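You operate a simulated robot arm through the tools that you are given. There is no shell and no other tool. Be economical: measure what you need, move in short steps, check, and stop when the job is done.

You run a simulated two-armed robot. Do the job below in one go: nothing can be reset, and whatever is moved stays where it is left.

JOB
Pick up the teal water carton with one hand, pass it to the other hand and put it on the upper shelf of the window counter. Set down upright: teal water carton.

Only the result counts: the job must be done as asked and must still hold three seconds after the hand-in. Knocking over, shifting, dropping, spilling or breaking anything else fails it.

ROBOT AND FRAMES
Two 6-joint arms with two-finger grippers on one trunk, on a base that drives. Base frame: it is fixed to the floor where the robot stands at the start and does not move with it; the origin is under the middle of the robot, x ahead of it, y to its left, z up. Readings come in mm, rad, newtons and seconds.
The left shoulder is at the start at [60, 143, 650], the right one opposite. With the tool pointing down near the work surface each hand reaches from about 320 to 720 mm from the robot's upright axis, wherever it stands, measured 20 degrees to its own side. Places, roughly: upper shelf of the window counter [-1000, -900, 500]. Payload 2.45 kg a hand.
The TCP of each hand is the grasp point between the finger pads, 26 mm short of the fingertips. In the tool frame z runs along the fingers and y along their closing line. The gripper opens to 96 mm. The gripper's body begins 69 mm behind the TCP.
Orientation is that of the tool frame in the base frame, as [roll, pitch, yaw] about the fixed x, y, z axes, in that order (R = Rz(yaw) Ry(pitch) Rx(roll)). With the fingers straight down and closing along the base's y, the tool's x points along the base's -x, its y along +y and its z along -z.

CONTROLS
- The arms move only by the tool jog_arm. It takes "left_rows", "right_rows" or both (then of equal length, played together; a hand with none holds still); each is a list of rows, each a list of 3 entries, a list of its own where there are three numbers: the shift along the base's x, y, z in m, then the turn, a rotation vector about the base's x, y, z in rad, then the gripper command, from -1 (fully open) to 1 (shut), values between in proportion. In form: [[[dx, dy, dz], [rx, ry, rz], fingers], ...]. A call has 1 to 20 rows; each row is the pose to reach, as a shift and turn from the pose commanded when the call began. Each row takes 0.2 s and may step no farther than 50 mm and 0.15 rad from the row before; otherwise, or with a gripper value out of range, the whole call is refused. A pose out of reach is approached as far as the arm can. The call stops where the force on the tool passes 40 N (or 10 N more than at its start, if that is more) or the arm is blocked; 0.2 s more then pass. Each finger halts on what it meets, pressing with about 24 N; the grip force reading is that of the motor and also rises with nothing between the fingers. The clock runs only during rows and for 0.2 s after the last one: add rows that repeat a pose to give the fingers time. The reply holds the time, the measured pose of the TCP, the force on the tool along the base axes, the opening and the grip force, in the units named above and with some noise, with the torque about the TCP (base axes, N m) and any sound that the robot's microphone picked up.
- Cameras (640 x 400 px; columns grow to the right, rows downward): "scene" is now at [136.6, 4.8, 1249.8]; the picture's right is [0.04, -1.00, 0.00], its down [-0.78, -0.03, -0.62] and it looks along [0.62, 0.02, -0.78] (base axes); focal length 259 px, centre (320, 200). "left" rides on the left gripper at [81, -3, -98] in its tool frame; the picture's right is [0.04, 1.00, 0.00], its down [-0.73, 0.03, -0.68] and it looks along [-0.68, 0.03, 0.73] (tool axes); focal length 256 px, centre (320, 200). "right" rides on the right gripper at [82, 3, -98] in its tool frame; the picture's right is [-0.04, 1.00, 0.00], its down [-0.73, -0.03, -0.68] and it looks along [-0.68, -0.03, 0.73] (tool axes); focal length 256 px, centre (320, 200). There is no depth. A picture from a camera that has moved, and an enlarged one, comes with that camera's place and axes in the base frame and with its lens.
- snapshot(camera): a new picture of that camera. No time passes.
- lift_body(by): slides the trunk up (or, below 0, down) by that many mm; the arms and the scene camera ride with it, the base frame stays. It gives what a move gives, with no picture.
- drive_base(legs): drives the robot by 1 to 6 legs, each [ahead, turn to the left] in mm and rad, along the robot's own axes; the way and the turn of a leg run together, so that a leg with both is an arc; at most 1500 mm and 3.142 rad a leg. The arms and the cameras ride along, it lands a little off, and it stops where it bumps. It gives what a move gives.
- turn_head(pan, tilt): turns the head with the scene camera to pan (to the left, within 1.501 rad either way) and tilt (down, from -0.506 to 1.204), counted from straight ahead of the robot. It gives what a move gives.
- close_up(camera, box): a new picture of the part [left, top, right, bottom] of that camera's present view, enlarged. No time passes.
- close_job(): hands the job in; it is judged then, once.

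Work in short steps. Places have to be worked out from the pictures, the camera data and where the tool is seen: move nearer, look again, correct. Check each grasp and each placing, and mend what went wrong. You have 120 turns and 88 pictures in all, those below and enlarged ones among them. Open the grippers and draw the arms clear of the work before you hand the job in, unless the task says otherwise; then end with one line.

The tools are called after ">>>" as name(argument=value, ...) on one line, values as JSON. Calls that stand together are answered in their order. jog_arm: Moves the arms, as the interface text tells. Its arguments: {"type":"object","properties":{"left_rows":{"type":"array","items":{"type":"array"}},"right_rows":{"type":"array","items":{"type":"array"}}},"required":[]} The other tools are called the same way: lift_body (by) slides the trunk up or down; drive_base (legs) drives the base; turn_head (pan, tilt) turns the head that bears the scene camera; snapshot (camera) takes a picture; close_up (camera, box) takes an enlarged picture of a part of a camera's view; close_job () hands the job in.

At the start:

```text
clock: 0.0
left_position: [548.0, 149.6, 736.8]
left_orientation: [3.141, 0.001, 3.14]
left_contact_force: [0.4, -0.2, 0.8]
left_ft_torque: [0.01, 0.02, 0.0]
left_opening: 96.0
left_grasp_force: 0.1
right_position: [413.2, -149.3, 710.9]
right_orientation: [3.14, 0.001, -3.141]
right_contact_force: [-0.1, 0.7, 1.0]
right_ft_torque: [0.02, 0.01, -0.01]
right_opening: 95.8
right_grasp_force: 0.1
trunk travel left (down, up): [-275.0, 315.0]
robot x, y, heading: [-0.9, 0.5, -0.001]
head pan, tilt: [0.035, 0.899]
```

scene: 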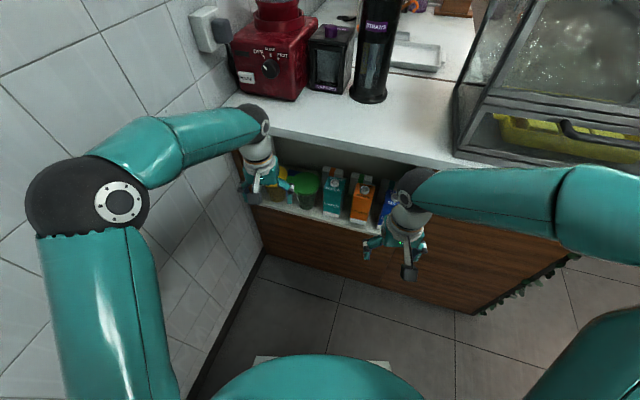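
right: 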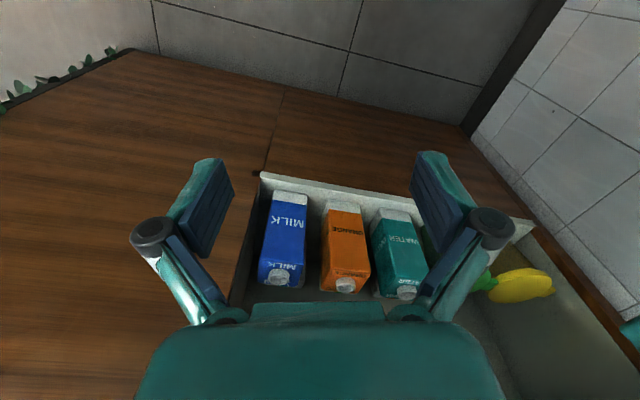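
left: 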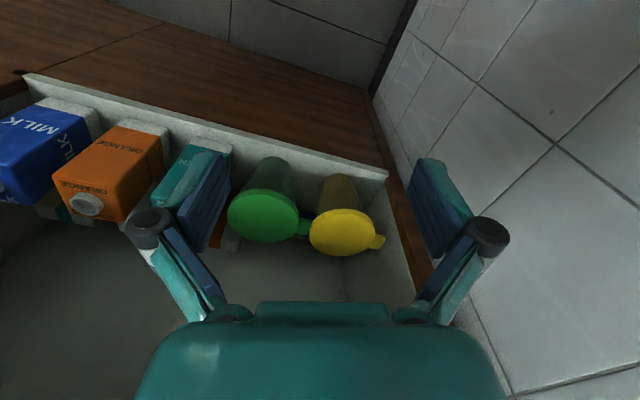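

I'll look closer at the cartons from the scene camera, to find the teal one and the geometry of the shelf it stands on.

>>> close_up(camera="scene", box=[220, 130, 460, 280])

>>> close_up(camera="right", box=[220, 150, 560, 360])

```text
2.67 times, centred on (340, 205) of scene
camera zoom: at [136.6, 4.8, 1249.8], right [0.04, -1.0, 0.0], down [-0.78, -0.03, -0.62], along [0.62, 0.02, -0.78], focal length 691 px, centre (267, 187)
```

zoom: 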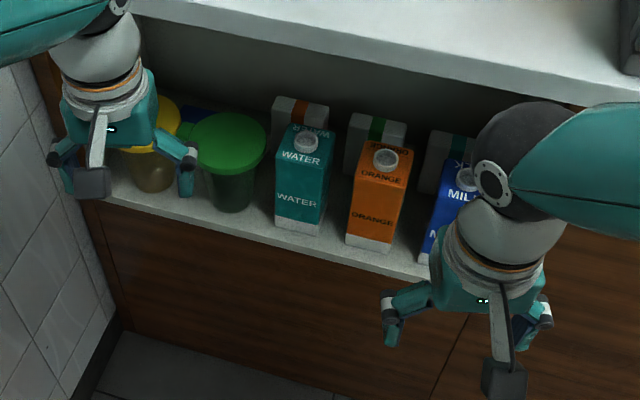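

```text
1.88 times, centred on (390, 255) of right
camera zoom: at [331.9, -145.4, 811.4], right [0.04, 1.0, 0.0], down [0.73, -0.03, 0.68], along [0.68, -0.03, -0.73], focal length 482 px, centre (188, 96)
```

zoom: 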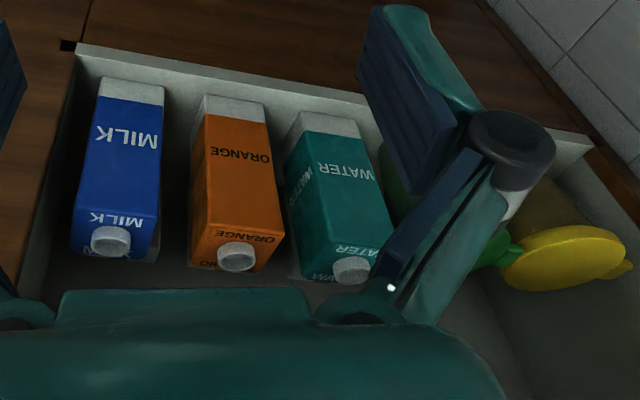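

The teal carton's cap is near [719, -25, 615], its base near z≈470, in a niche whose ceiling is near z≈790. I'll look to the right rear with the head before planning which hand does what.

>>> turn_head(pan=-1.5, tilt=0.45)

>>> snapshot(camera="scene")

```text
clock: 1.6
left_position: [548.3, 148.8, 736.6]
left_orientation: [-3.14, 0.0, 3.14]
left_contact_force: [-0.1, -0.5, -0.6]
left_ft_torque: [-0.02, -0.02, -0.01]
left_opening: 96.1
left_grasp_force: 0.0
right_position: [413.1, -149.4, 711.9]
right_orientation: [3.141, 0.002, 3.139]
right_contact_force: [-0.1, -0.8, -0.3]
right_ft_torque: [0.01, 0.01, 0.02]
right_opening: 95.8
right_grasp_force: 0.1
trunk travel left (down, up): [-275.0, 315.0]
robot x, y, heading: [3.2, 0.6, -0.0]
head pan, tilt: [-1.499, 0.45]
```

```text
82 pictures are left
camera scene: at [67.7, -89.6, 1288.1], right [-1.0, -0.07, 0.0], down [-0.03, 0.43, -0.9], along [0.06, -0.9, -0.44], focal length 259 px, centre (320, 200)
```

scene: 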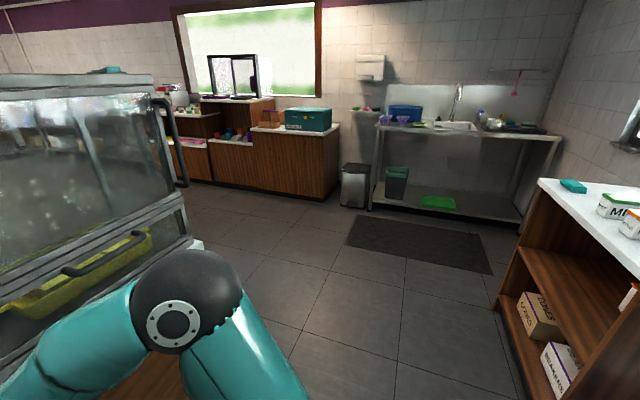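

The window counter is the wooden shelf unit at the right rear. I'll turn the head back, shift the right hand aside, and bring the left hand to point horizontally ahead in front of the teal carton, well short of the cabinet.

>>> turn_head(pan=0.0, tilt=0.9)

>>> jog_arm(left_rows=[[[-0.006, -0.008, -0.01], [0, -0.143, 0], -1], [[-0.012, -0.016, -0.03], [0, -0.286, 0], -1], [[-0.018, -0.03, -0.05], [0, -0.429, 0], -1], [[-0.024, -0.05, -0.07], [0, -0.571, 0], -1], [[-0.03, -0.07, -0.09], [0, -0.714, 0], -1], [[-0.036, -0.09, -0.11], [0, -0.857, 0], -1], [[-0.042, -0.11, -0.13], [0, -1.0, 0], -1], [[-0.048, -0.13, -0.15], [0, -1.142, 0], -1], [[-0.054, -0.15, -0.17], [0, -1.285, 0], -1], [[-0.06, -0.165, -0.19], [0, -1.428, 0], -1], [[-0.068, -0.174, -0.197], [0, -1.571, 0], -1], [[-0.068, -0.174, -0.197], [0, -1.571, 0], -1]], right_rows=[[[-0.01, -0.03, 0], [0, 0, 0], -1], [[-0.02, -0.06, 0], [0, 0, 0], -1], [[-0.03, -0.09, 0], [0, 0, 0], -1], [[-0.04, -0.12, 0], [0, 0, 0], -1], [[-0.04, -0.12, 0], [0, 0, 0], -1], [[-0.04, -0.12, 0], [0, 0, 0], -1], [[-0.04, -0.12, 0], [0, 0, 0], -1], [[-0.04, -0.12, 0], [0, 0, 0], -1], [[-0.04, -0.12, 0], [0, 0, 0], -1], [[-0.04, -0.12, 0], [0, 0, 0], -1], [[-0.04, -0.12, 0], [0, 0, 0], -1], [[-0.04, -0.12, 0], [0, 0, 0], -1]])

>>> snapshot(camera="scene")

>>> snapshot(camera="left")

```text
clock: 3.2
left_position: [549.3, 149.1, 736.1]
left_orientation: [3.141, -0.001, 3.139]
left_contact_force: [-0.5, 0.3, 0.5]
left_ft_torque: [0.02, 0.0, -0.01]
left_opening: 96.3
left_grasp_force: 0.1
right_position: [412.1, -148.5, 712.4]
right_orientation: [3.142, 0.0, 3.141]
right_contact_force: [0.4, 0.0, -0.3]
right_ft_torque: [0.0, -0.01, 0.01]
right_opening: 96.5
right_grasp_force: 0.0
trunk travel left (down, up): [-275.0, 315.0]
robot x, y, heading: [-0.3, 0.6, 0.001]
head pan, tilt: [0.0, 0.901]
```

```text
clock: 5.8
left_position: [505.5, -10.4, 549.3]
left_orientation: [-0.406, 1.553, -0.376]
left_contact_force: [0.5, -0.2, -0.1]
left_ft_torque: [-0.03, 0.0, 0.01]
left_opening: 96.1
left_grasp_force: 0.1
left hand out of reach, approached as far as the arm can: row 10, 11, 12
right_position: [374.0, -266.9, 716.3]
right_orientation: [3.141, 0.0, 3.139]
right_contact_force: [0.2, 0.4, -0.5]
right_ft_torque: [-0.02, 0.04, -0.03]
right_opening: 96.1
right_grasp_force: 0.0
trunk travel left (down, up): [-275.0, 315.0]
robot x, y, heading: [-0.9, -0.8, 0.004]
head pan, tilt: [0.0, 0.901]
```

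```text
81 pictures are left
camera scene: at [136.4, 2.1, 1251.4], right [0.0, -1.0, 0.0], down [-0.78, 0.0, -0.62], along [0.62, 0.0, -0.78], focal length 259 px, centre (320, 200)
```

scene: 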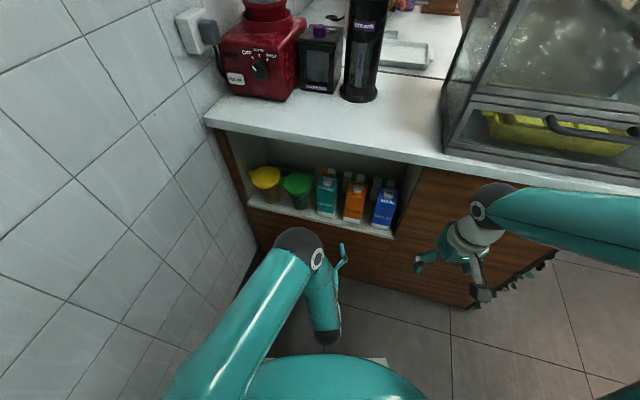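

```text
80 pictures are left
camera left: at [408.4, -16.8, 466.9], right [-0.03, 1.0, -0.05], down [-0.69, 0.01, 0.72], along [0.72, 0.05, 0.69], focal length 256 px, centre (320, 200)
```

left: 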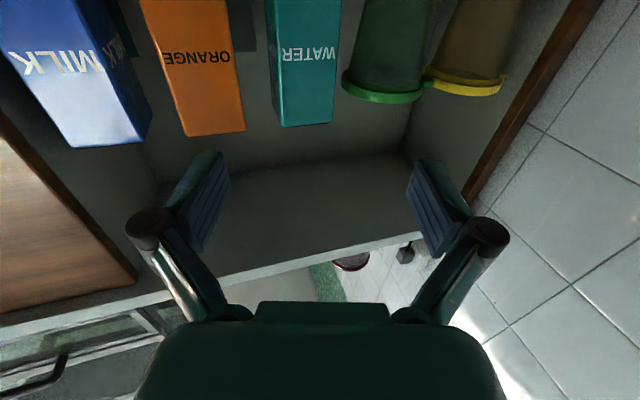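

The cabinet and the carton are turned about -0.23 rad (carton face about 58 mm wide, centre near [715, -24]). I'll advance the left hand a little, yaw it to match, and narrow the opening to 80 mm.

>>> jog_arm(left_rows=[[[0.03, 0.005, -0.005], [0, 0, -0.08], -0.67], [[0.06, 0.01, -0.01], [0, 0, -0.16], -0.67], [[0.095, 0.015, -0.02], [0, 0, -0.23], -0.67], [[0.095, 0.015, -0.02], [0, 0, -0.23], -0.67]])

>>> snapshot(camera="left")

>>> close_up(camera="scene", box=[220, 140, 460, 290])

```text
clock: 6.8
left_position: [553.7, -75.3, 540.9]
left_orientation: [2.942, 1.557, 2.761]
left_contact_force: [-0.2, -0.3, -0.7]
left_ft_torque: [-0.01, 0.01, 0.01]
left_opening: 80.0
left_grasp_force: 0.0
left hand out of reach, approached as far as the arm can: row 2, 3, 4
right_position: [372.4, -267.7, 713.6]
right_orientation: [-3.141, 0.002, 3.14]
right_contact_force: [-0.5, -0.1, 0.3]
right_ft_torque: [0.0, 0.02, 0.05]
right_opening: 95.8
right_grasp_force: 0.1
trunk travel left (down, up): [-275.0, 315.0]
robot x, y, heading: [-0.5, 2.1, 0.002]
head pan, tilt: [0.0, 0.901]
```

```text
79 pictures are left
camera left: at [454.2, -58.7, 461.9], right [0.18, 0.98, -0.04], down [-0.65, 0.15, 0.74], along [0.74, -0.11, 0.67], focal length 256 px, centre (320, 200)
```

left: 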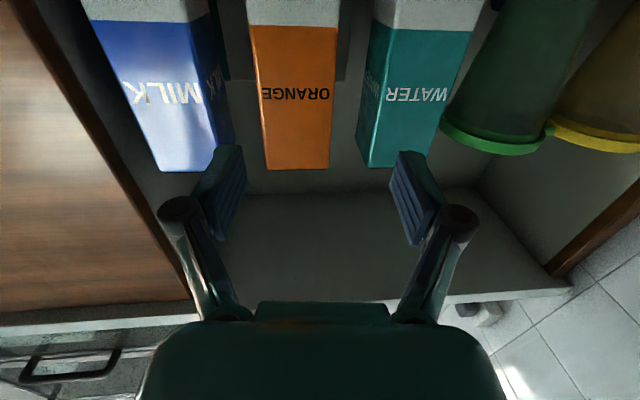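

```text
2.67 times, centred on (340, 215) of scene
camera zoom: at [136.5, 2.1, 1249.6], right [0.0, -1.0, 0.0], down [-0.78, 0.0, -0.62], along [0.62, 0.0, -0.78], focal length 691 px, centre (267, 160)
```

zoom: 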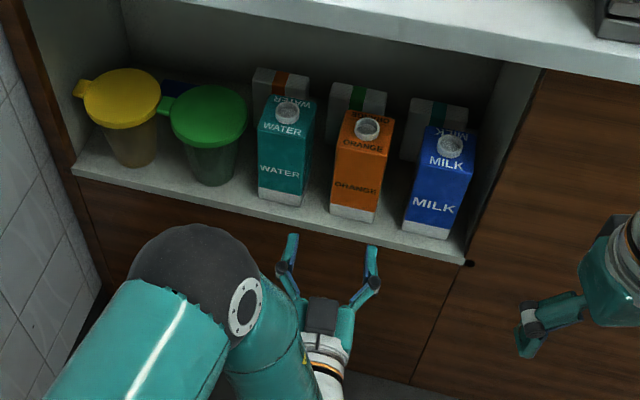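

The pose is awkward because the left arm must point inward. If the base turns by -0.23 rad, the carton will lie straight ahead of the left shoulder, so I'll turn it.

>>> drive_base(legs=[[0, -0.235]])

```text
clock: 8.1
left_position: [522.5, -199.7, 541.5]
left_orientation: [2.993, 1.559, 2.585]
left_contact_force: [0.1, 0.3, -0.4]
left_ft_torque: [0.0, -0.01, 0.01]
left_opening: 80.1
left_grasp_force: 0.0
right_position: [303.0, -345.9, 714.2]
right_orientation: [-3.141, 0.0, 2.91]
right_contact_force: [-0.6, -0.9, 0.1]
right_ft_torque: [0.01, 0.02, -0.02]
right_opening: 95.6
right_grasp_force: 0.1
trunk travel left (down, up): [-275.0, 315.0]
robot x, y, heading: [5.5, 12.3, -0.231]
head pan, tilt: [0.0, 0.901]
```

Now I move the left hand left in front of the carton, along the cabinet, and turn it to yaw -0.23.

>>> jog_arm(left_rows=[[[0.01, 0.04, 0], [0, 0, 0.06], -0.67], [[0.02, 0.08, 0], [0, 0, 0.12], -0.67], [[0.03, 0.12, -0.01], [0, 0, 0.18], -0.67], [[0.045, 0.16, -0.015], [0, 0, 0.18], -0.67], [[0.06, 0.2, -0.02], [0, 0, 0.18], -0.67], [[0.06, 0.2, -0.02], [0, 0, 0.18], -0.67]])

>>> snapshot(camera="left")

>>> close_up(camera="scene", box=[180, 130, 420, 280])

```text
clock: 9.5
left_position: [540.1, -78.1, 547.9]
left_orientation: [3.019, 1.556, 2.797]
left_contact_force: [0.7, 0.2, -0.1]
left_ft_torque: [-0.02, 0.02, -0.02]
left_opening: 79.8
left_grasp_force: 0.0
left hand out of reach, approached as far as the arm can: row 3, 4, 5, 6
right_position: [302.8, -345.3, 714.8]
right_orientation: [-3.141, -0.001, 2.91]
right_contact_force: [0.1, 0.0, -0.2]
right_ft_torque: [0.02, -0.01, 0.0]
right_opening: 96.1
right_grasp_force: 0.1
trunk travel left (down, up): [-275.0, 315.0]
robot x, y, heading: [3.7, 6.4, -0.232]
head pan, tilt: [0.0, 0.901]
```

```text
77 pictures are left
camera left: at [441.7, -57.2, 469.7], right [0.22, 0.98, -0.04], down [-0.65, 0.17, 0.74], along [0.73, -0.14, 0.67], focal length 256 px, centre (320, 200)
```

left: 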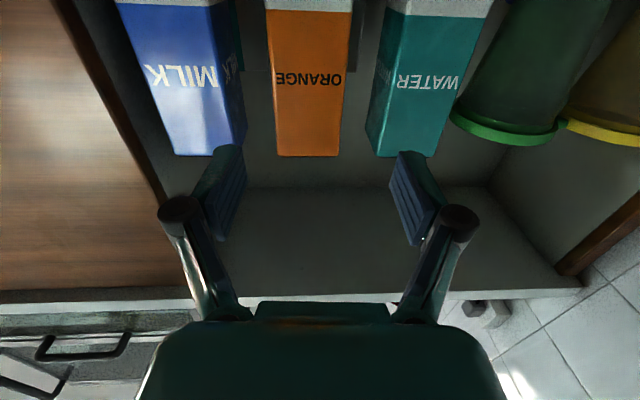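

```text
2.67 times, centred on (300, 205) of scene
camera zoom: at [135.9, -19.6, 1249.7], right [-0.23, -0.97, 0.0], down [-0.76, 0.18, -0.62], along [0.6, -0.14, -0.78], focal length 691 px, centre (373, 187)
```

zoom: 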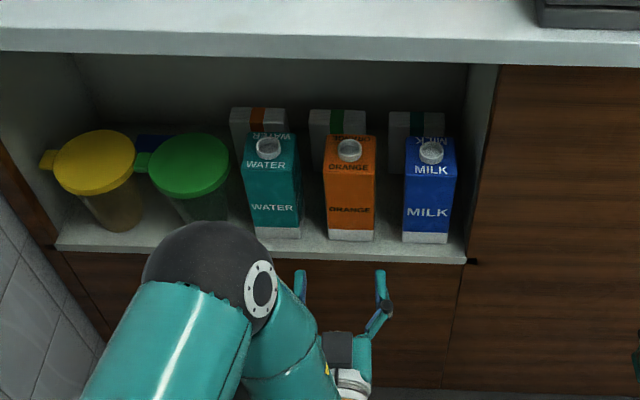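

The yaw is aligned now, but the wrist seems limited because the forearm comes down steeply. Lowering the trunk by 130 mm should flatten the forearm, so I'll do that and then raise the hand towards the carton's line.

>>> lift_body(by=-130)

>>> jog_arm(left_rows=[[[0.0, 0.0, 0.04], [0, 0, 0], -0.67], [[0, 0, 0.08], [0, 0, 0], -0.67], [[0.005, 0.02, 0.1], [0, 0, 0], -0.67], [[0.01, 0.04, 0.1], [0, 0, 0], -0.67], [[0.02, 0.08, 0.1], [0, 0, 0], -0.67], [[0.02, 0.08, 0.1], [0, 0, 0], -0.67]])

```text
clock: 11.1
left_position: [539.7, -76.7, 419.4]
left_orientation: [2.998, 1.557, 2.777]
left_contact_force: [-0.1, -1.0, 0.2]
left_ft_torque: [-0.02, 0.01, 0.02]
left_opening: 80.3
left_grasp_force: 0.0
right_position: [302.4, -346.7, 584.5]
right_orientation: [-3.141, 0.0, 2.909]
right_contact_force: [0.2, -0.2, 0.6]
right_ft_torque: [-0.02, 0.03, 0.0]
right_opening: 95.9
right_grasp_force: 0.0
trunk travel left (down, up): [-145.0, 445.0]
robot x, y, heading: [3.0, 12.2, -0.231]
head pan, tilt: [0.0, 0.901]
```

```text
clock: 12.5
left_position: [542.7, -31.2, 527.9]
left_orientation: [3.008, 1.553, 2.794]
left_contact_force: [0.6, 0.6, 0.3]
left_ft_torque: [0.02, 0.01, -0.01]
left_opening: 80.0
left_grasp_force: 0.0
left hand out of reach, approached as far as the arm can: row 5, 6
right_position: [302.2, -345.4, 583.7]
right_orientation: [3.14, 0.001, 2.911]
right_contact_force: [-0.4, 0.1, 0.3]
right_ft_torque: [-0.02, 0.02, -0.03]
right_opening: 96.2
right_grasp_force: 0.1
trunk travel left (down, up): [-145.0, 445.0]
robot x, y, heading: [4.9, 11.2, -0.237]
head pan, tilt: [0.0, 0.901]
```

Better, but there's still a limit close to the body. I'll back the base off by 100 mm so the arm can work more extended, then step towards the line.

>>> drive_base(legs=[[-100, 0]])

>>> jog_arm(left_rows=[[[0.04, 0.0, 0.0], [0, 0, 0], -0.67], [[0.08, 0, 0.0], [0, 0, 0], -0.67], [[0.1, 0.02, 0.0], [0, 0, 0], -0.67], [[0.11, 0.05, 0], [0, 0, 0], -0.67], [[0.11, 0.05, 0], [0, 0, 0], -0.67]])

>>> snapshot(camera="left")

>>> snapshot(camera="scene")

```text
clock: 13.7
left_position: [443.6, -6.5, 527.8]
left_orientation: [3.013, 1.553, 2.8]
left_contact_force: [0.2, -0.1, -0.2]
left_ft_torque: [-0.01, -0.02, -0.03]
left_opening: 80.1
left_grasp_force: 0.1
right_position: [203.9, -320.7, 584.3]
right_orientation: [-3.141, -0.001, 2.91]
right_contact_force: [0.7, -0.3, -0.5]
right_ft_torque: [0.0, 0.02, -0.02]
right_opening: 96.2
right_grasp_force: 0.0
trunk travel left (down, up): [-145.0, 445.0]
robot x, y, heading: [-97.8, 32.4, -0.23]
head pan, tilt: [0.0, 0.901]
```

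```text
clock: 14.8
left_position: [527.6, -17.5, 554.3]
left_orientation: [3.043, 1.539, 2.873]
left_contact_force: [-0.2, 0.0, -0.2]
left_ft_torque: [0.0, 0.0, 0.02]
left_opening: 80.1
left_grasp_force: 0.1
left hand out of reach, approached as far as the arm can: row 1, 2, 3, 4, 5
right_position: [204.4, -321.4, 584.9]
right_orientation: [3.141, 0.0, 2.911]
right_contact_force: [0.1, 0.7, 0.0]
right_ft_torque: [0.03, 0.0, -0.03]
right_opening: 96.2
right_grasp_force: 0.0
trunk travel left (down, up): [-145.0, 445.0]
robot x, y, heading: [-93.6, 30.6, -0.231]
head pan, tilt: [0.0, 0.901]
```

```text
75 pictures are left
camera left: at [427.7, -1.5, 476.7], right [0.17, 0.99, -0.04], down [-0.64, 0.14, 0.76], along [0.75, -0.1, 0.65], focal length 256 px, centre (320, 200)
```

left: 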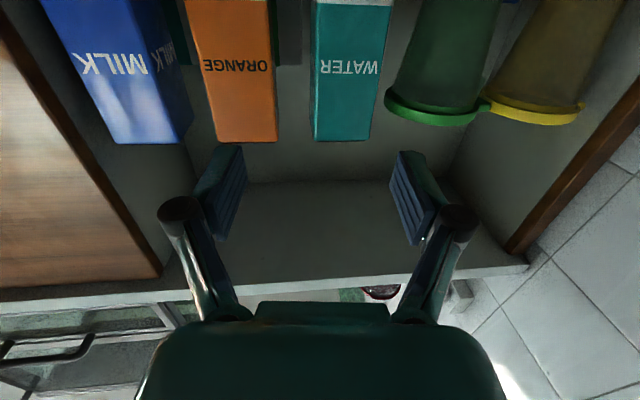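

```text
74 pictures are left
camera scene: at [36.6, 3.9, 1119.7], right [-0.23, -0.97, 0.0], down [-0.76, 0.18, -0.62], along [0.6, -0.14, -0.78], focal length 259 px, centre (320, 200)
```

scene: 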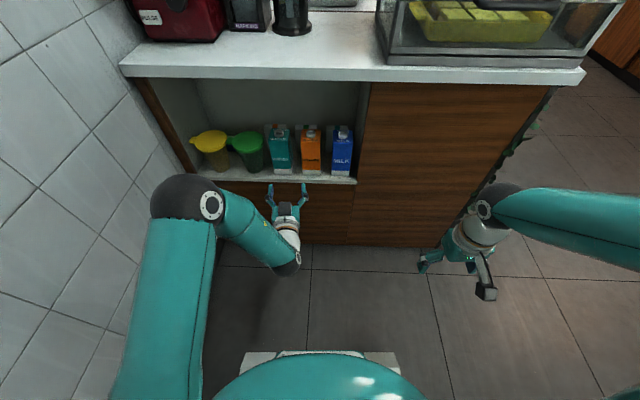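

The local solution is jammed with the wrist bent hard. A downward tilt of about 40° is fine for gripping inside the tall niche, so I'll pitch the hand down and then go towards the pre-grasp point.

>>> jog_arm(left_rows=[[[0, 0, 0.01], [0.034, 0.14, 0], -0.67], [[0, 0, 0.02], [0.067, 0.28, 0], -0.67], [[0, 0, 0.03], [0.1, 0.42, 0], -0.67], [[0, 0, 0.03], [0.134, 0.56, 0], -0.67], [[0.0, 0, 0.03], [0.164, 0.69, 0], -0.67], [[0.02, 0.01, 0.03], [0.164, 0.69, 0], -0.67], [[0.04, 0.02, 0.03], [0.164, 0.69, 0], -0.67], [[0.06, 0.02, 0.03], [0.164, 0.69, 0], -0.67]])

>>> snapshot(camera="left")

>>> snapshot(camera="scene")

```text
clock: 16.6
left_position: [589.0, 2.6, 579.4]
left_orientation: [3.118, 0.844, 2.904]
left_contact_force: [-0.1, 0.4, 0.5]
left_ft_torque: [0.02, -0.02, 0.03]
left_opening: 80.2
left_grasp_force: 0.1
right_position: [204.9, -322.6, 584.5]
right_orientation: [3.141, 0.0, 2.913]
right_contact_force: [-0.5, 0.1, 0.5]
right_ft_torque: [-0.03, 0.03, 0.0]
right_opening: 95.7
right_grasp_force: 0.0
trunk travel left (down, up): [-145.0, 445.0]
robot x, y, heading: [-96.5, 32.8, -0.227]
head pan, tilt: [0.0, 0.901]
```

```text
73 pictures are left
camera left: at [463.3, 28.9, 584.8], right [0.19, 0.98, -0.01], down [-0.02, 0.02, 1.0], along [0.98, -0.19, 0.02], focal length 256 px, centre (320, 200)
```

left: 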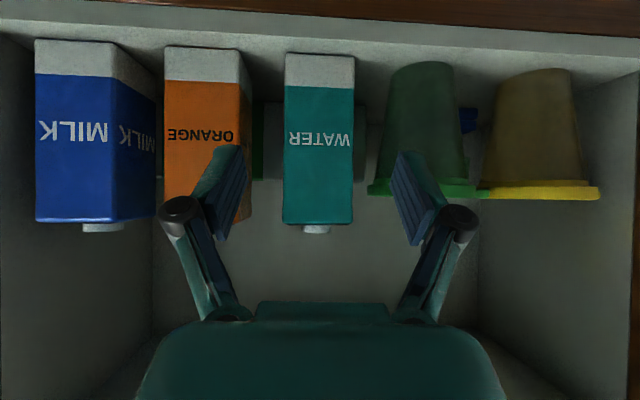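

```text
72 pictures are left
camera scene: at [36.6, 3.8, 1119.7], right [-0.23, -0.97, 0.0], down [-0.76, 0.18, -0.62], along [0.6, -0.14, -0.78], focal length 259 px, centre (320, 200)
```

scene: 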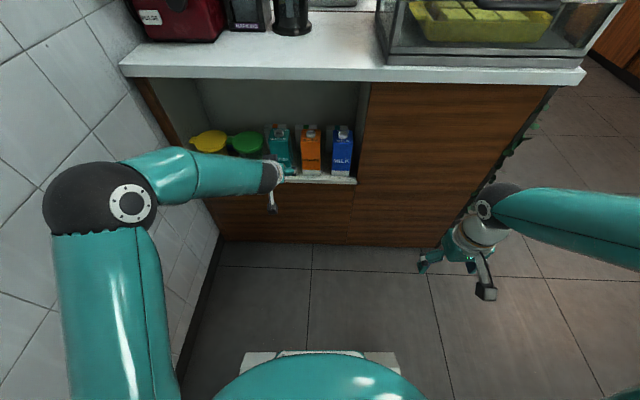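

Excellent view now: the teal front face is centred near [684, -15], the carton is about 62 x 62 x 150 mm, and the shelf is at z≈460. I'll lower the hand, narrow it to 72 mm, creep forward and look again.

>>> jog_arm(left_rows=[[[0.001, 0.004, -0.025], [0, 0, 0], -0.5], [[0.001, 0.004, -0.055], [0, 0, 0], -0.5], [[0.03, -0.003, -0.055], [0, 0, 0], -0.5], [[0.06, -0.01, -0.055], [0, 0, 0], -0.5], [[0.06, -0.01, -0.055], [0, 0, 0], -0.5]])

>>> snapshot(camera="left")

>>> close_up(camera="scene", box=[180, 100, 380, 225])

```text
clock: 17.9
left_position: [649.9, -4.5, 525.8]
left_orientation: [3.122, 0.846, 2.905]
left_contact_force: [-0.4, 0.3, 0.0]
left_ft_torque: [-0.01, 0.0, -0.01]
left_opening: 71.9
left_grasp_force: 0.0
right_position: [203.3, -322.9, 584.2]
right_orientation: [3.141, 0.002, 2.911]
right_contact_force: [-0.3, 0.8, 0.4]
right_ft_torque: [0.02, 0.0, 0.03]
right_opening: 96.2
right_grasp_force: 0.1
trunk travel left (down, up): [-145.0, 445.0]
robot x, y, heading: [-94.4, 35.1, -0.228]
head pan, tilt: [0.0, 0.901]
```

```text
71 pictures are left
camera left: at [524.2, 21.1, 530.3], right [0.19, 0.98, -0.02], down [-0.02, 0.02, 1.0], along [0.98, -0.19, 0.02], focal length 256 px, centre (320, 200)
```

left: 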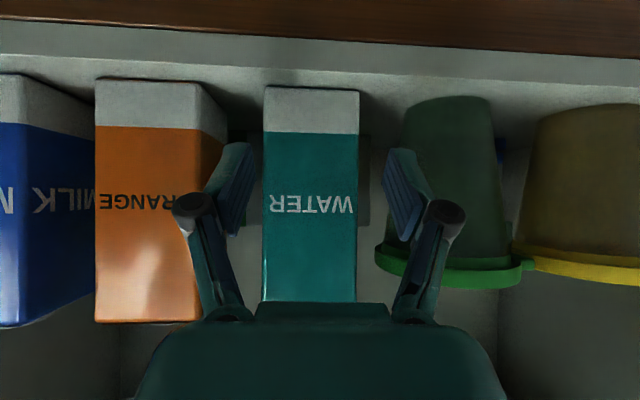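

```text
3.20 times, centred on (280, 162) of scene
camera zoom: at [36.7, 3.8, 1119.7], right [-0.23, -0.97, 0.0], down [-0.76, 0.18, -0.62], along [0.6, -0.14, -0.78], focal length 829 px, centre (448, 320)
```

zoom: 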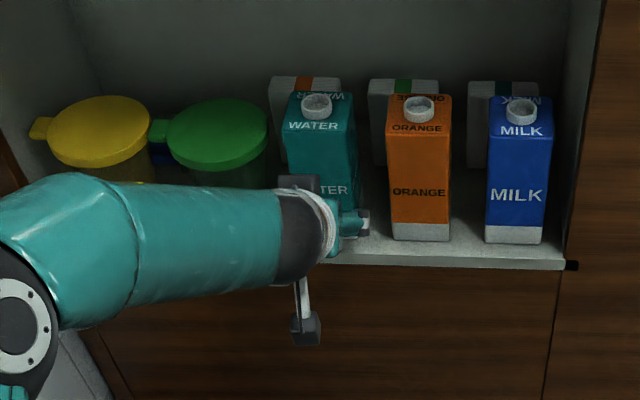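

The carton lies about 2–3 mm to the right of the hand's axis and the clearances are about 5 mm. I'll go in 46 mm slowly with the small correction, then look before closing.

>>> jog_arm(left_rows=[[[0.005, -0.004, -0.002], [0, 0, 0], -0.46], [[0.015, -0.006, -0.003], [0, 0, 0], -0.46], [[0.025, -0.0085, -0.003], [0, 0, 0], -0.46], [[0.035, -0.011, -0.003], [0, 0, 0], -0.46], [[0.046, -0.0135, -0.003], [0, 0, 0], -0.46], [[0.046, -0.0135, -0.003], [0, 0, 0], -0.46]])

>>> snapshot(camera="left")

```text
clock: 19.2
left_position: [697.0, -21.1, 522.6]
left_orientation: [3.118, 0.845, 2.906]
left_contact_force: [0.3, 0.0, 0.6]
left_ft_torque: [-0.02, -0.05, 0.0]
left_opening: 69.8
left_grasp_force: 0.0
right_position: [204.3, -321.8, 584.4]
right_orientation: [-3.141, -0.001, 2.911]
right_contact_force: [0.0, 0.2, 0.0]
right_ft_torque: [-0.02, 0.01, 0.03]
right_opening: 96.3
right_grasp_force: 0.1
trunk travel left (down, up): [-145.0, 445.0]
robot x, y, heading: [-97.7, 34.8, -0.232]
head pan, tilt: [0.0, 0.901]
```

```text
69 pictures are left
camera left: at [570.0, 5.7, 528.0], right [0.19, 0.98, -0.02], down [-0.02, 0.02, 1.0], along [0.98, -0.19, 0.02], focal length 256 px, centre (320, 200)
```

left: 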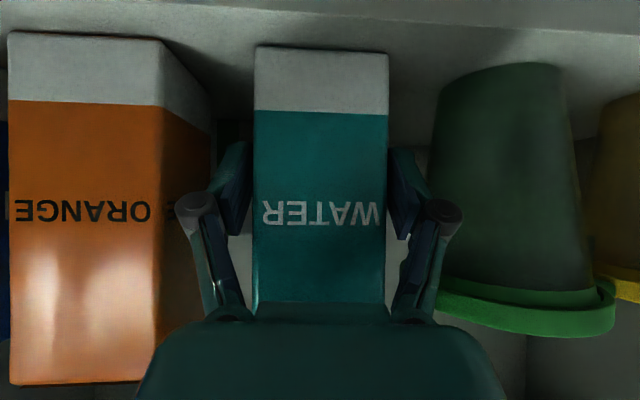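

The carton sits centred between the fingers with no contact. I'll trim the yaw by -0.05 and close.

>>> jog_arm(left_rows=[[[0, 0, 0], [0, 0, -0.05], -0.46], [[0, 0, 0], [0, 0, -0.05], -0.2], [[0, 0, 0], [0, 0, -0.05], 0.3], [[0, 0, 0], [0, 0, -0.05], 1], [[0, 0, 0], [0, 0, -0.05], 1], [[0, 0, 0], [0, 0, -0.05], 1]])

```text
clock: 20.6
left_position: [695.7, -20.9, 522.8]
left_orientation: [3.118, 0.844, 2.855]
left_contact_force: [1.2, 1.2, 1.7]
left_ft_torque: [-0.06, 0.02, 0.03]
left_opening: 64.0
left_grasp_force: 23.8
right_position: [204.0, -322.1, 585.5]
right_orientation: [3.141, 0.0, 2.911]
right_contact_force: [-0.1, -0.5, -0.4]
right_ft_torque: [0.0, 0.02, 0.04]
right_opening: 96.0
right_grasp_force: 0.0
trunk travel left (down, up): [-145.0, 445.0]
robot x, y, heading: [-94.5, 31.5, -0.229]
head pan, tilt: [0.0, 0.901]
```

It's gripped at 64 mm with 24 N. I'll lift it slightly and check.

>>> jog_arm(left_rows=[[[0, 0, 0.01], [0, 0, 0], 1], [[0, 0, 0.02], [0, 0, 0], 1], [[0, 0, 0.03], [0, 0, 0], 1], [[0, 0, 0.03], [0, 0, 0], 1]])

>>> snapshot(camera="left")

```text
clock: 21.6
left_position: [694.2, -19.9, 552.2]
left_orientation: [3.12, 0.844, 2.856]
left_contact_force: [-0.8, 0.3, -3.0]
left_ft_torque: [0.03, 0.06, -0.01]
left_opening: 63.8
left_grasp_force: 23.8
right_position: [205.0, -322.4, 584.4]
right_orientation: [-3.141, -0.001, 2.912]
right_contact_force: [-0.9, 0.9, 0.2]
right_ft_torque: [-0.01, 0.0, 0.0]
right_opening: 95.7
right_grasp_force: 0.0
trunk travel left (down, up): [-145.0, 445.0]
robot x, y, heading: [-97.4, 38.0, -0.231]
head pan, tilt: [0.0, 0.901]
```

```text
68 pictures are left
camera left: at [570.5, 11.8, 557.2], right [0.24, 0.97, -0.02], down [-0.02, 0.02, 1.0], along [0.97, -0.24, 0.02], focal length 256 px, centre (320, 200)
```

left: 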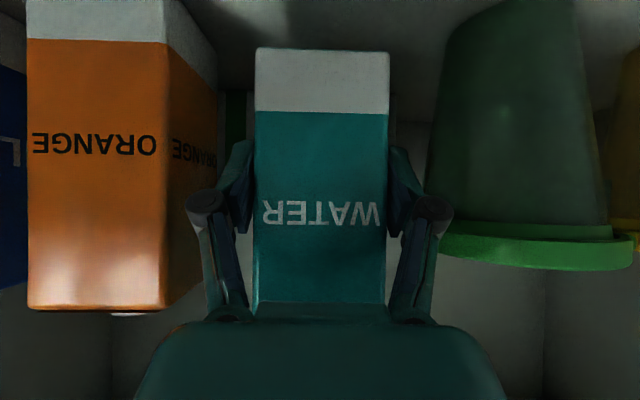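

The carton lifted cleanly (about 3 N). The robot's heading matches the cabinet's normal, so I'll drive straight back to take the carton out.

>>> drive_base(legs=[[-300, 0]])

>>> snapshot(camera="scene")

```text
clock: 22.4
left_position: [693.1, -21.2, 551.6]
left_orientation: [3.118, 0.842, 2.851]
left_contact_force: [-0.2, 0.1, -3.5]
left_ft_torque: [0.01, 0.03, 0.02]
left_opening: 63.7
left_grasp_force: 23.9
right_position: [202.9, -322.1, 585.7]
right_orientation: [3.141, 0.0, 2.911]
right_contact_force: [0.2, -0.3, 0.1]
right_ft_torque: [0.01, 0.01, 0.0]
right_opening: 96.1
right_grasp_force: 0.1
trunk travel left (down, up): [-145.0, 445.0]
robot x, y, heading: [-97.7, 33.8, -0.233]
head pan, tilt: [0.0, 0.901]
stopped in leg 1: the robot was blocked; the commanded pose is now the measured one
```

```text
67 pictures are left
camera scene: at [36.8, 3.7, 1119.6], right [-0.23, -0.97, 0.0], down [-0.76, 0.18, -0.62], along [0.6, -0.14, -0.78], focal length 259 px, centre (320, 200)
```

scene: 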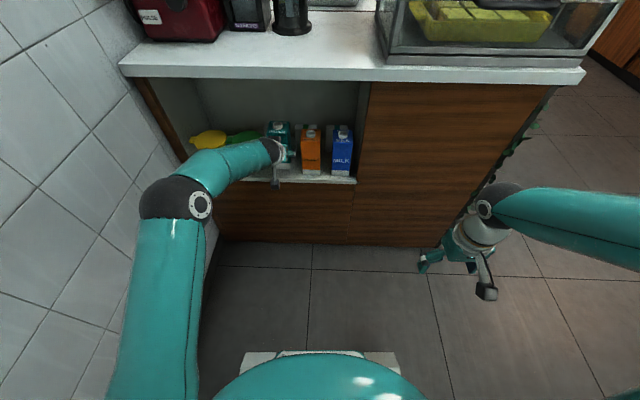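

Something behind blocks the base, so I'll pull the carton out with the arm, back to where the hand was free before.

>>> jog_arm(left_rows=[[[-0.02, 0.005, 0], [0, 0, 0], 1], [[-0.045, 0.011, 0], [0, 0, 0], 1], [[-0.07, 0.017, 0], [0, 0, 0], 1], [[-0.095, 0.023, 0], [0, 0, 0], 1], [[-0.12, 0.028, 0], [0, 0, 0], 1], [[-0.12, 0.028, 0], [0, 0, 0], 1]])

>>> turn_head(pan=-1.5, tilt=0.7)

>>> snapshot(camera="scene")

```text
clock: 23.8
left_position: [572.0, 6.7, 552.2]
left_orientation: [3.121, 0.844, 2.854]
left_contact_force: [-0.1, 0.7, -2.3]
left_ft_torque: [0.02, 0.06, -0.02]
left_opening: 63.8
left_grasp_force: 23.3
right_position: [203.2, -321.7, 585.6]
right_orientation: [3.141, -0.003, 2.909]
right_contact_force: [-0.8, 0.4, 0.1]
right_ft_torque: [0.02, 0.02, -0.03]
right_opening: 95.9
right_grasp_force: 0.1
trunk travel left (down, up): [-145.0, 445.0]
robot x, y, heading: [-100.3, 34.6, -0.234]
head pan, tilt: [0.0, 0.901]
```

```text
clock: 25.4
left_position: [571.8, 7.5, 551.7]
left_orientation: [3.119, 0.843, 2.853]
left_contact_force: [0.3, 0.5, -3.0]
left_ft_torque: [0.01, 0.03, -0.01]
left_opening: 63.4
left_grasp_force: 23.8
right_position: [201.6, -322.2, 586.0]
right_orientation: [3.141, -0.001, 2.91]
right_contact_force: [0.2, -0.3, -0.8]
right_ft_torque: [-0.03, -0.01, 0.0]
right_opening: 95.9
right_grasp_force: 0.1
trunk travel left (down, up): [-145.0, 445.0]
robot x, y, heading: [-98.0, 33.9, -0.234]
head pan, tilt: [-1.499, 0.7]
```

```text
66 pictures are left
camera scene: at [-50.7, -62.7, 1135.8], right [-0.99, 0.16, 0.0], down [0.1, 0.64, -0.76], along [-0.12, -0.76, -0.64], focal length 259 px, centre (320, 200)
```

scene: 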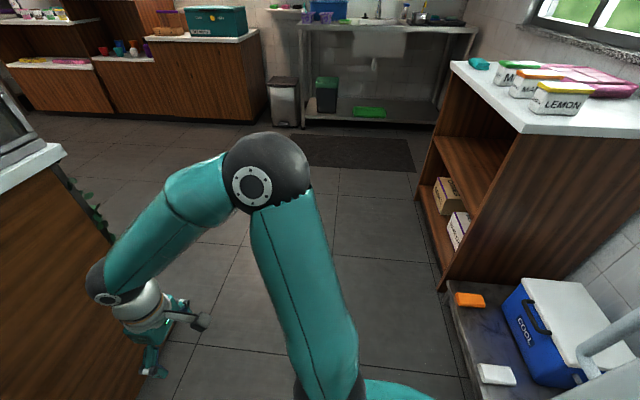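

The carton is out. The window counter's front runs from about [-745, -665] to [-994, -1500], with its open side facing roughly +x, and a low bench is behind me. I'll tuck the carton nearer the body, then turn right away from the cabinet.

>>> jog_arm(left_rows=[[[-0.02, 0.0, 0.005], [0, 0, 0], 1], [[-0.04, 0.0, 0.01], [0, 0, 0], 1], [[-0.06, -0.01, 0.02], [0, 0, 0], 1], [[-0.08, -0.02, 0.03], [0, 0, 0], 1], [[-0.1, -0.03, 0.04], [0, 0, 0], 1], [[-0.1, -0.03, 0.04], [0, 0, 0], 1]])

>>> drive_base(legs=[[0, -0.5]])

```text
clock: 26.8
left_position: [473.3, -23.6, 593.0]
left_orientation: [3.119, 0.842, 2.855]
left_contact_force: [-0.1, 0.1, -3.6]
left_ft_torque: [0.02, 0.04, 0.02]
left_opening: 63.6
left_grasp_force: 24.4
right_position: [202.7, -321.9, 584.4]
right_orientation: [3.141, 0.0, 2.912]
right_contact_force: [-0.2, 0.0, 0.3]
right_ft_torque: [0.01, -0.03, 0.01]
right_opening: 96.0
right_grasp_force: 0.1
trunk travel left (down, up): [-145.0, 445.0]
robot x, y, heading: [-97.6, 32.8, -0.232]
head pan, tilt: [-1.499, 0.7]
```

```text
clock: 28.1
left_position: [452.6, -146.8, 593.2]
left_orientation: [3.122, 0.842, 2.637]
left_contact_force: [0.4, -1.0, -3.3]
left_ft_torque: [0.02, 0.05, 0.0]
left_opening: 63.8
left_grasp_force: 23.5
right_position: [124.6, -379.1, 586.2]
right_orientation: [3.141, -0.001, 2.69]
right_contact_force: [0.0, 0.2, 0.0]
right_ft_torque: [0.01, -0.01, -0.01]
right_opening: 95.9
right_grasp_force: 0.1
trunk travel left (down, up): [-145.0, 445.0]
robot x, y, heading: [-93.0, 41.2, -0.424]
head pan, tilt: [-1.499, 0.7]
stopped in leg 1: the robot was blocked; the commanded pose is now the measured one
```

The turn got blocked, probably by the base against the low bench behind. I'll look down to the right rear.

>>> turn_head(pan=-1.5, tilt=1.2)

>>> snapshot(camera="scene")

>>> turn_head(pan=1.5, tilt=0.9)

>>> snapshot(camera="scene")

```text
clock: 29.1
left_position: [451.4, -146.2, 593.6]
left_orientation: [3.122, 0.844, 2.636]
left_contact_force: [0.0, 0.7, -2.9]
left_ft_torque: [0.05, 0.05, -0.04]
left_opening: 63.8
left_grasp_force: 23.9
right_position: [124.1, -378.1, 586.1]
right_orientation: [3.139, 0.002, 2.691]
right_contact_force: [0.4, 0.2, -0.3]
right_ft_torque: [-0.03, 0.02, 0.02]
right_opening: 96.1
right_grasp_force: 0.1
trunk travel left (down, up): [-145.0, 445.0]
robot x, y, heading: [-88.5, 41.9, -0.428]
head pan, tilt: [-1.499, 1.201]
```

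```text
65 pictures are left
camera scene: at [-52.8, -35.6, 1100.0], right [-0.94, 0.35, 0.0], down [0.33, 0.87, -0.36], along [-0.13, -0.34, -0.93], focal length 259 px, centre (320, 200)
```

scene: 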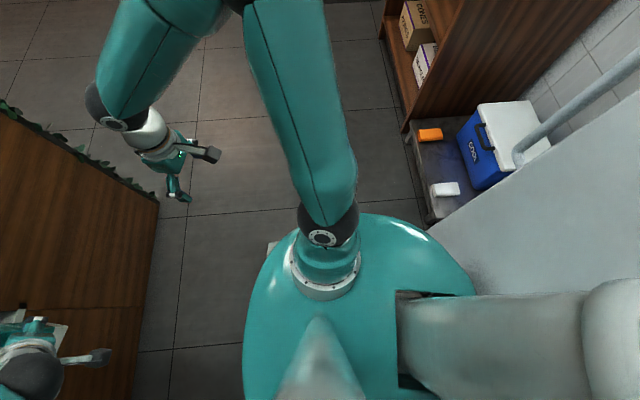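

```text
clock: 31.6
left_position: [452.5, -146.2, 594.4]
left_orientation: [3.121, 0.845, 2.634]
left_contact_force: [-0.4, -0.7, -4.0]
left_ft_torque: [0.03, 0.08, -0.01]
left_opening: 64.0
left_grasp_force: 23.5
right_position: [122.8, -379.4, 587.3]
right_orientation: [-3.14, -0.001, 2.69]
right_contact_force: [0.1, -0.6, -0.2]
right_ft_torque: [-0.01, -0.01, 0.01]
right_opening: 95.9
right_grasp_force: 0.1
trunk travel left (down, up): [-145.0, 445.0]
robot x, y, heading: [-90.9, 38.6, -0.424]
head pan, tilt: [1.499, 0.901]
```

```text
64 pictures are left
camera scene: at [2.9, 83.1, 1119.7], right [0.88, -0.48, 0.0], down [-0.38, -0.69, -0.62], along [0.3, 0.55, -0.78], focal length 259 px, centre (320, 200)
```

scene: 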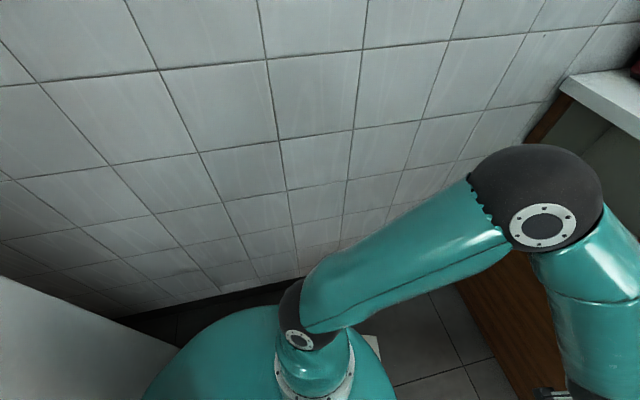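

A tall fridge stands right behind the robot, so I need to step forward before turning. I'll tuck the carton a bit more, drive ahead 80 mm, then turn right.

>>> jog_arm(left_rows=[[[-0.02, 0.01, 0.01], [0, 0, 0], 1], [[-0.04, 0.018, 0.02], [0, 0, 0], 1], [[-0.064, 0.029, 0.03], [0, 0, 0], 1], [[-0.064, 0.029, 0.03], [0, 0, 0], 1]])

>>> drive_base(legs=[[80, 0], [0, -0.6]])

```text
clock: 32.6
left_position: [388.1, -116.8, 624.0]
left_orientation: [3.12, 0.843, 2.638]
left_contact_force: [0.5, -0.1, -2.5]
left_ft_torque: [0.06, 0.09, 0.02]
left_opening: 63.6
left_grasp_force: 23.7
right_position: [122.5, -379.4, 586.0]
right_orientation: [-3.14, 0.0, 2.689]
right_contact_force: [-0.2, -0.5, 0.5]
right_ft_torque: [0.0, 0.02, 0.02]
right_opening: 95.8
right_grasp_force: 0.1
trunk travel left (down, up): [-145.0, 445.0]
robot x, y, heading: [-88.8, 44.7, -0.43]
head pan, tilt: [1.499, 0.901]
```

```text
clock: 35.6
left_position: [289.0, -392.5, 624.1]
left_orientation: [3.121, 0.842, 2.034]
left_contact_force: [-0.4, -0.1, -3.2]
left_ft_torque: [0.05, 0.0, 0.02]
left_opening: 64.0
left_grasp_force: 24.2
right_position: [-77.8, -459.3, 586.9]
right_orientation: [3.141, 0.001, 2.087]
right_contact_force: [0.1, -0.4, 0.6]
right_ft_torque: [0.01, -0.01, -0.02]
right_opening: 95.7
right_grasp_force: 0.0
trunk travel left (down, up): [-145.0, 445.0]
robot x, y, heading: [1.8, 14.9, -1.03]
head pan, tilt: [1.499, 0.901]
```

The turn worked (heading -1.03). I'll turn the head ahead and view the aisle.

>>> turn_head(pan=-0.5, tilt=0.5)

>>> snapshot(camera="scene")

```text
clock: 37.5
left_position: [289.2, -393.5, 624.7]
left_orientation: [3.121, 0.843, 2.035]
left_contact_force: [0.6, -0.5, -3.7]
left_ft_torque: [0.07, 0.02, 0.0]
left_opening: 63.8
left_grasp_force: 23.6
right_position: [-77.8, -459.0, 586.7]
right_orientation: [3.142, 0.0, 2.089]
right_contact_force: [-0.2, -0.5, 0.5]
right_ft_torque: [0.0, 0.01, 0.02]
right_opening: 96.2
right_grasp_force: 0.1
trunk travel left (down, up): [-145.0, 445.0]
robot x, y, heading: [3.4, 17.3, -1.03]
head pan, tilt: [-0.499, 0.499]
```

```text
63 pictures are left
camera scene: at [38.2, -122.9, 1153.6], right [-1.0, -0.04, 0.0], down [-0.02, 0.48, -0.88], along [0.04, -0.88, -0.48], focal length 259 px, centre (320, 200)
```

scene: 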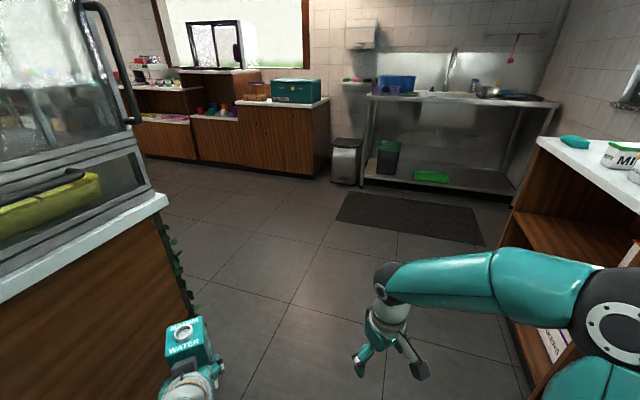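

The aisle ahead is clear. I'll turn towards a spot in front of the window counter unit, about 740 mm off its front, and drive there.

>>> drive_base(legs=[[0, -0.667], [1335, 0]])

>>> turn_head(pan=-1.0, tilt=0.6)

>>> snapshot(camera="scene")

```text
clock: 46.3
left_position: [-208.2, -1792.7, 625.2]
left_orientation: [3.119, 0.842, 1.362]
left_contact_force: [-0.4, -0.5, -2.5]
left_ft_torque: [0.06, -0.04, 0.0]
left_opening: 63.6
left_grasp_force: 23.7
right_position: [-536.3, -1614.6, 586.9]
right_orientation: [3.141, 0.0, 1.414]
right_contact_force: [0.0, -0.2, 0.3]
right_ft_torque: [0.01, 0.04, 0.01]
right_opening: 96.1
right_grasp_force: 0.0
trunk travel left (down, up): [-145.0, 445.0]
robot x, y, heading: [-177.6, -1293.0, -1.708]
head pan, tilt: [-0.499, 0.499]
```

```text
clock: 47.2
left_position: [-209.3, -1791.3, 624.9]
left_orientation: [3.122, 0.843, 1.36]
left_contact_force: [-0.2, -0.2, -3.6]
left_ft_torque: [0.05, -0.02, -0.01]
left_opening: 63.7
left_grasp_force: 24.2
right_position: [-536.3, -1614.5, 587.3]
right_orientation: [3.141, 0.001, 1.413]
right_contact_force: [-1.5, -0.9, -0.1]
right_ft_torque: [-0.04, 0.0, -0.01]
right_opening: 96.3
right_grasp_force: 0.0
trunk travel left (down, up): [-145.0, 445.0]
robot x, y, heading: [-174.9, -1295.0, -1.7]
head pan, tilt: [-1.0, 0.6]
```

```text
62 pictures are left
camera scene: at [-261.4, -1388.9, 1144.5], right [-0.42, 0.91, 0.0], down [0.51, 0.24, -0.82], along [-0.75, -0.35, -0.57], focal length 259 px, centre (320, 200)
```

scene: 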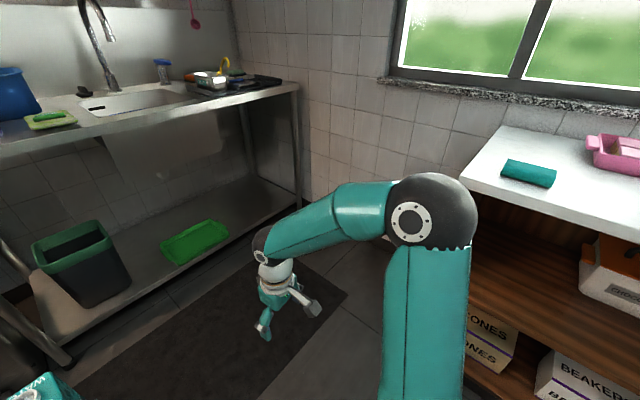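

The upper shelf has free space at its far (left) part and a box further along. I'll turn to face the shelf and look.

>>> drive_base(legs=[[0, -1.733]])

>>> turn_head(pan=0.0, tilt=0.6)

>>> snapshot(camera="scene")

```text
clock: 50.8
left_position: [-658.3, -1422.4, 624.1]
left_orientation: [3.119, 0.84, 0.113]
left_contact_force: [0.0, 0.7, -2.9]
left_ft_torque: [0.01, -0.07, 0.04]
left_opening: 63.6
left_grasp_force: 24.0
right_position: [-595.8, -1054.0, 588.7]
right_orientation: [-3.14, 0.0, 0.172]
right_contact_force: [1.0, 1.4, 0.4]
right_ft_torque: [-0.01, 0.02, 0.02]
right_opening: 96.1
right_grasp_force: 0.1
trunk travel left (down, up): [-145.0, 445.0]
robot x, y, heading: [-165.0, -1335.6, -2.981]
head pan, tilt: [-1.0, 0.6]
stopped in leg 1: the robot was blocked; the commanded pose is now the measured one
```

```text
clock: 52.1
left_position: [-660.3, -1421.2, 626.9]
left_orientation: [3.12, 0.843, 0.112]
left_contact_force: [0.3, 0.6, -3.6]
left_ft_torque: [0.02, -0.08, 0.02]
left_opening: 63.4
left_grasp_force: 24.0
right_position: [-596.3, -1054.3, 587.6]
right_orientation: [-3.141, 0.0, 0.169]
right_contact_force: [0.5, 0.2, -0.3]
right_ft_torque: [0.0, -0.02, 0.01]
right_opening: 96.1
right_grasp_force: 0.0
trunk travel left (down, up): [-145.0, 445.0]
robot x, y, heading: [-164.0, -1339.3, -2.981]
head pan, tilt: [0.0, 0.6]
```

```text
61 pictures are left
camera scene: at [-311.6, -1359.8, 1144.5], right [-0.16, 0.99, 0.0], down [0.56, 0.09, -0.82], along [-0.81, -0.13, -0.57], focal length 259 px, centre (320, 200)
```

scene: 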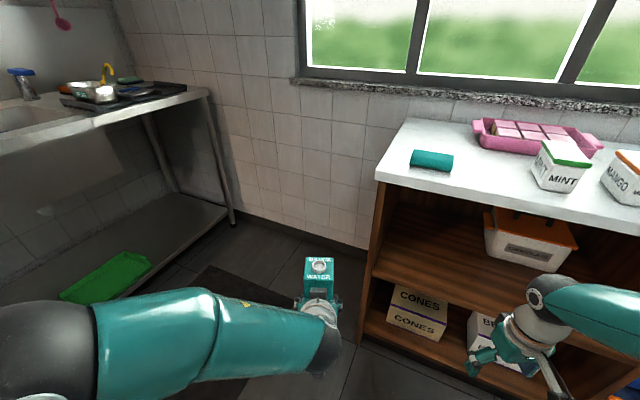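

The turn stopped 0.45 rad short. I'll look to both sides to find what blocks it.

>>> turn_head(pan=1.5, tilt=0.75)

>>> snapshot(camera="scene")

>>> turn_head(pan=-1.5, tilt=0.75)

>>> snapshot(camera="scene")

```text
clock: 53.7
left_position: [-659.3, -1421.2, 624.9]
left_orientation: [3.121, 0.844, 0.112]
left_contact_force: [-0.8, 0.4, -3.4]
left_ft_torque: [-0.01, -0.04, 0.0]
left_opening: 63.8
left_grasp_force: 24.3
right_position: [-595.5, -1054.3, 588.3]
right_orientation: [-3.141, -0.001, 0.17]
right_contact_force: [-0.3, -0.7, -0.2]
right_ft_torque: [0.01, 0.03, -0.03]
right_opening: 96.2
right_grasp_force: 0.0
trunk travel left (down, up): [-145.0, 445.0]
robot x, y, heading: [-159.3, -1337.9, -2.977]
head pan, tilt: [1.499, 0.75]
```

```text
60 pictures are left
camera scene: at [-217.0, -1428.3, 1131.7], right [-1.0, -0.09, 0.0], down [-0.06, 0.68, -0.73], along [0.06, -0.73, -0.68], focal length 259 px, centre (320, 200)
```

scene: 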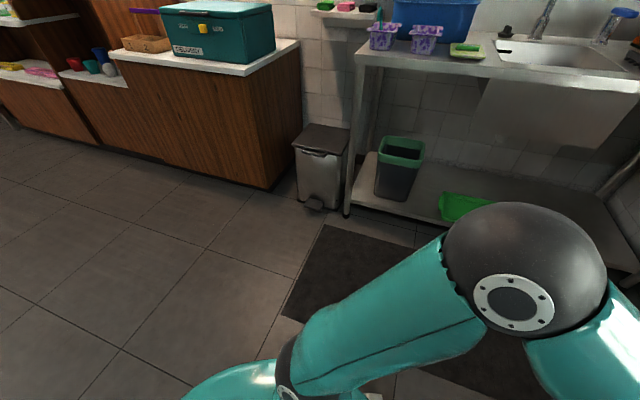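

```text
clock: 56.3
left_position: [-658.5, -1420.9, 626.2]
left_orientation: [3.121, 0.842, 0.114]
left_contact_force: [-0.2, 0.0, -2.8]
left_ft_torque: [0.02, -0.09, 0.01]
left_opening: 63.9
left_grasp_force: 24.0
right_position: [-596.1, -1054.0, 588.2]
right_orientation: [3.141, 0.001, 0.169]
right_contact_force: [0.1, 0.5, 0.6]
right_ft_torque: [0.03, 0.0, -0.03]
right_opening: 95.9
right_grasp_force: 0.2
trunk travel left (down, up): [-145.0, 445.0]
robot x, y, heading: [-166.3, -1339.6, -2.977]
head pan, tilt: [-1.499, 0.75]
```

```text
59 pictures are left
camera scene: at [-243.4, -1265.1, 1131.6], right [0.97, 0.23, 0.0], down [0.16, -0.66, -0.73], along [-0.17, 0.71, -0.68], focal length 259 px, centre (320, 200)
```

scene: 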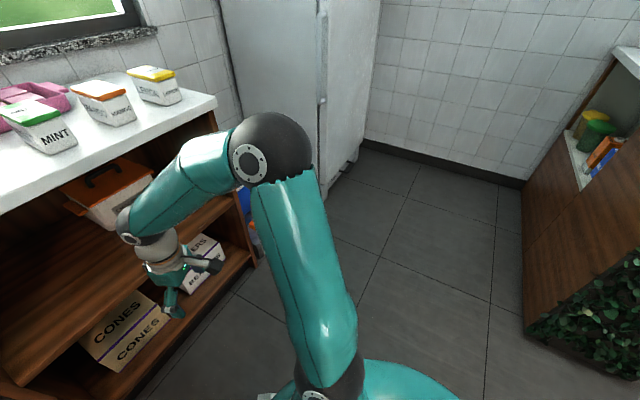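

I see nothing near the base; the unit's front actually runs from about [-743, -644] to [-911, -1287], still 250 mm from the right hand. I'll try the remaining turn again.

>>> drive_base(legs=[[0, -0.42]])

```text
clock: 58.1
left_position: [-650.2, -1207.6, 627.0]
left_orientation: [3.121, 0.841, -0.312]
left_contact_force: [0.5, -0.6, -3.6]
left_ft_torque: [-0.01, -0.07, 0.0]
left_opening: 63.9
left_grasp_force: 24.0
right_position: [-440.4, -901.0, 588.1]
right_orientation: [-3.142, 0.0, -0.256]
right_contact_force: [0.2, -0.2, -0.6]
right_ft_torque: [0.0, -0.02, 0.04]
right_opening: 95.9
right_grasp_force: 0.2
trunk travel left (down, up): [-145.0, 445.0]
robot x, y, heading: [-172.1, -1357.0, 2.875]
head pan, tilt: [-1.499, 0.75]
```

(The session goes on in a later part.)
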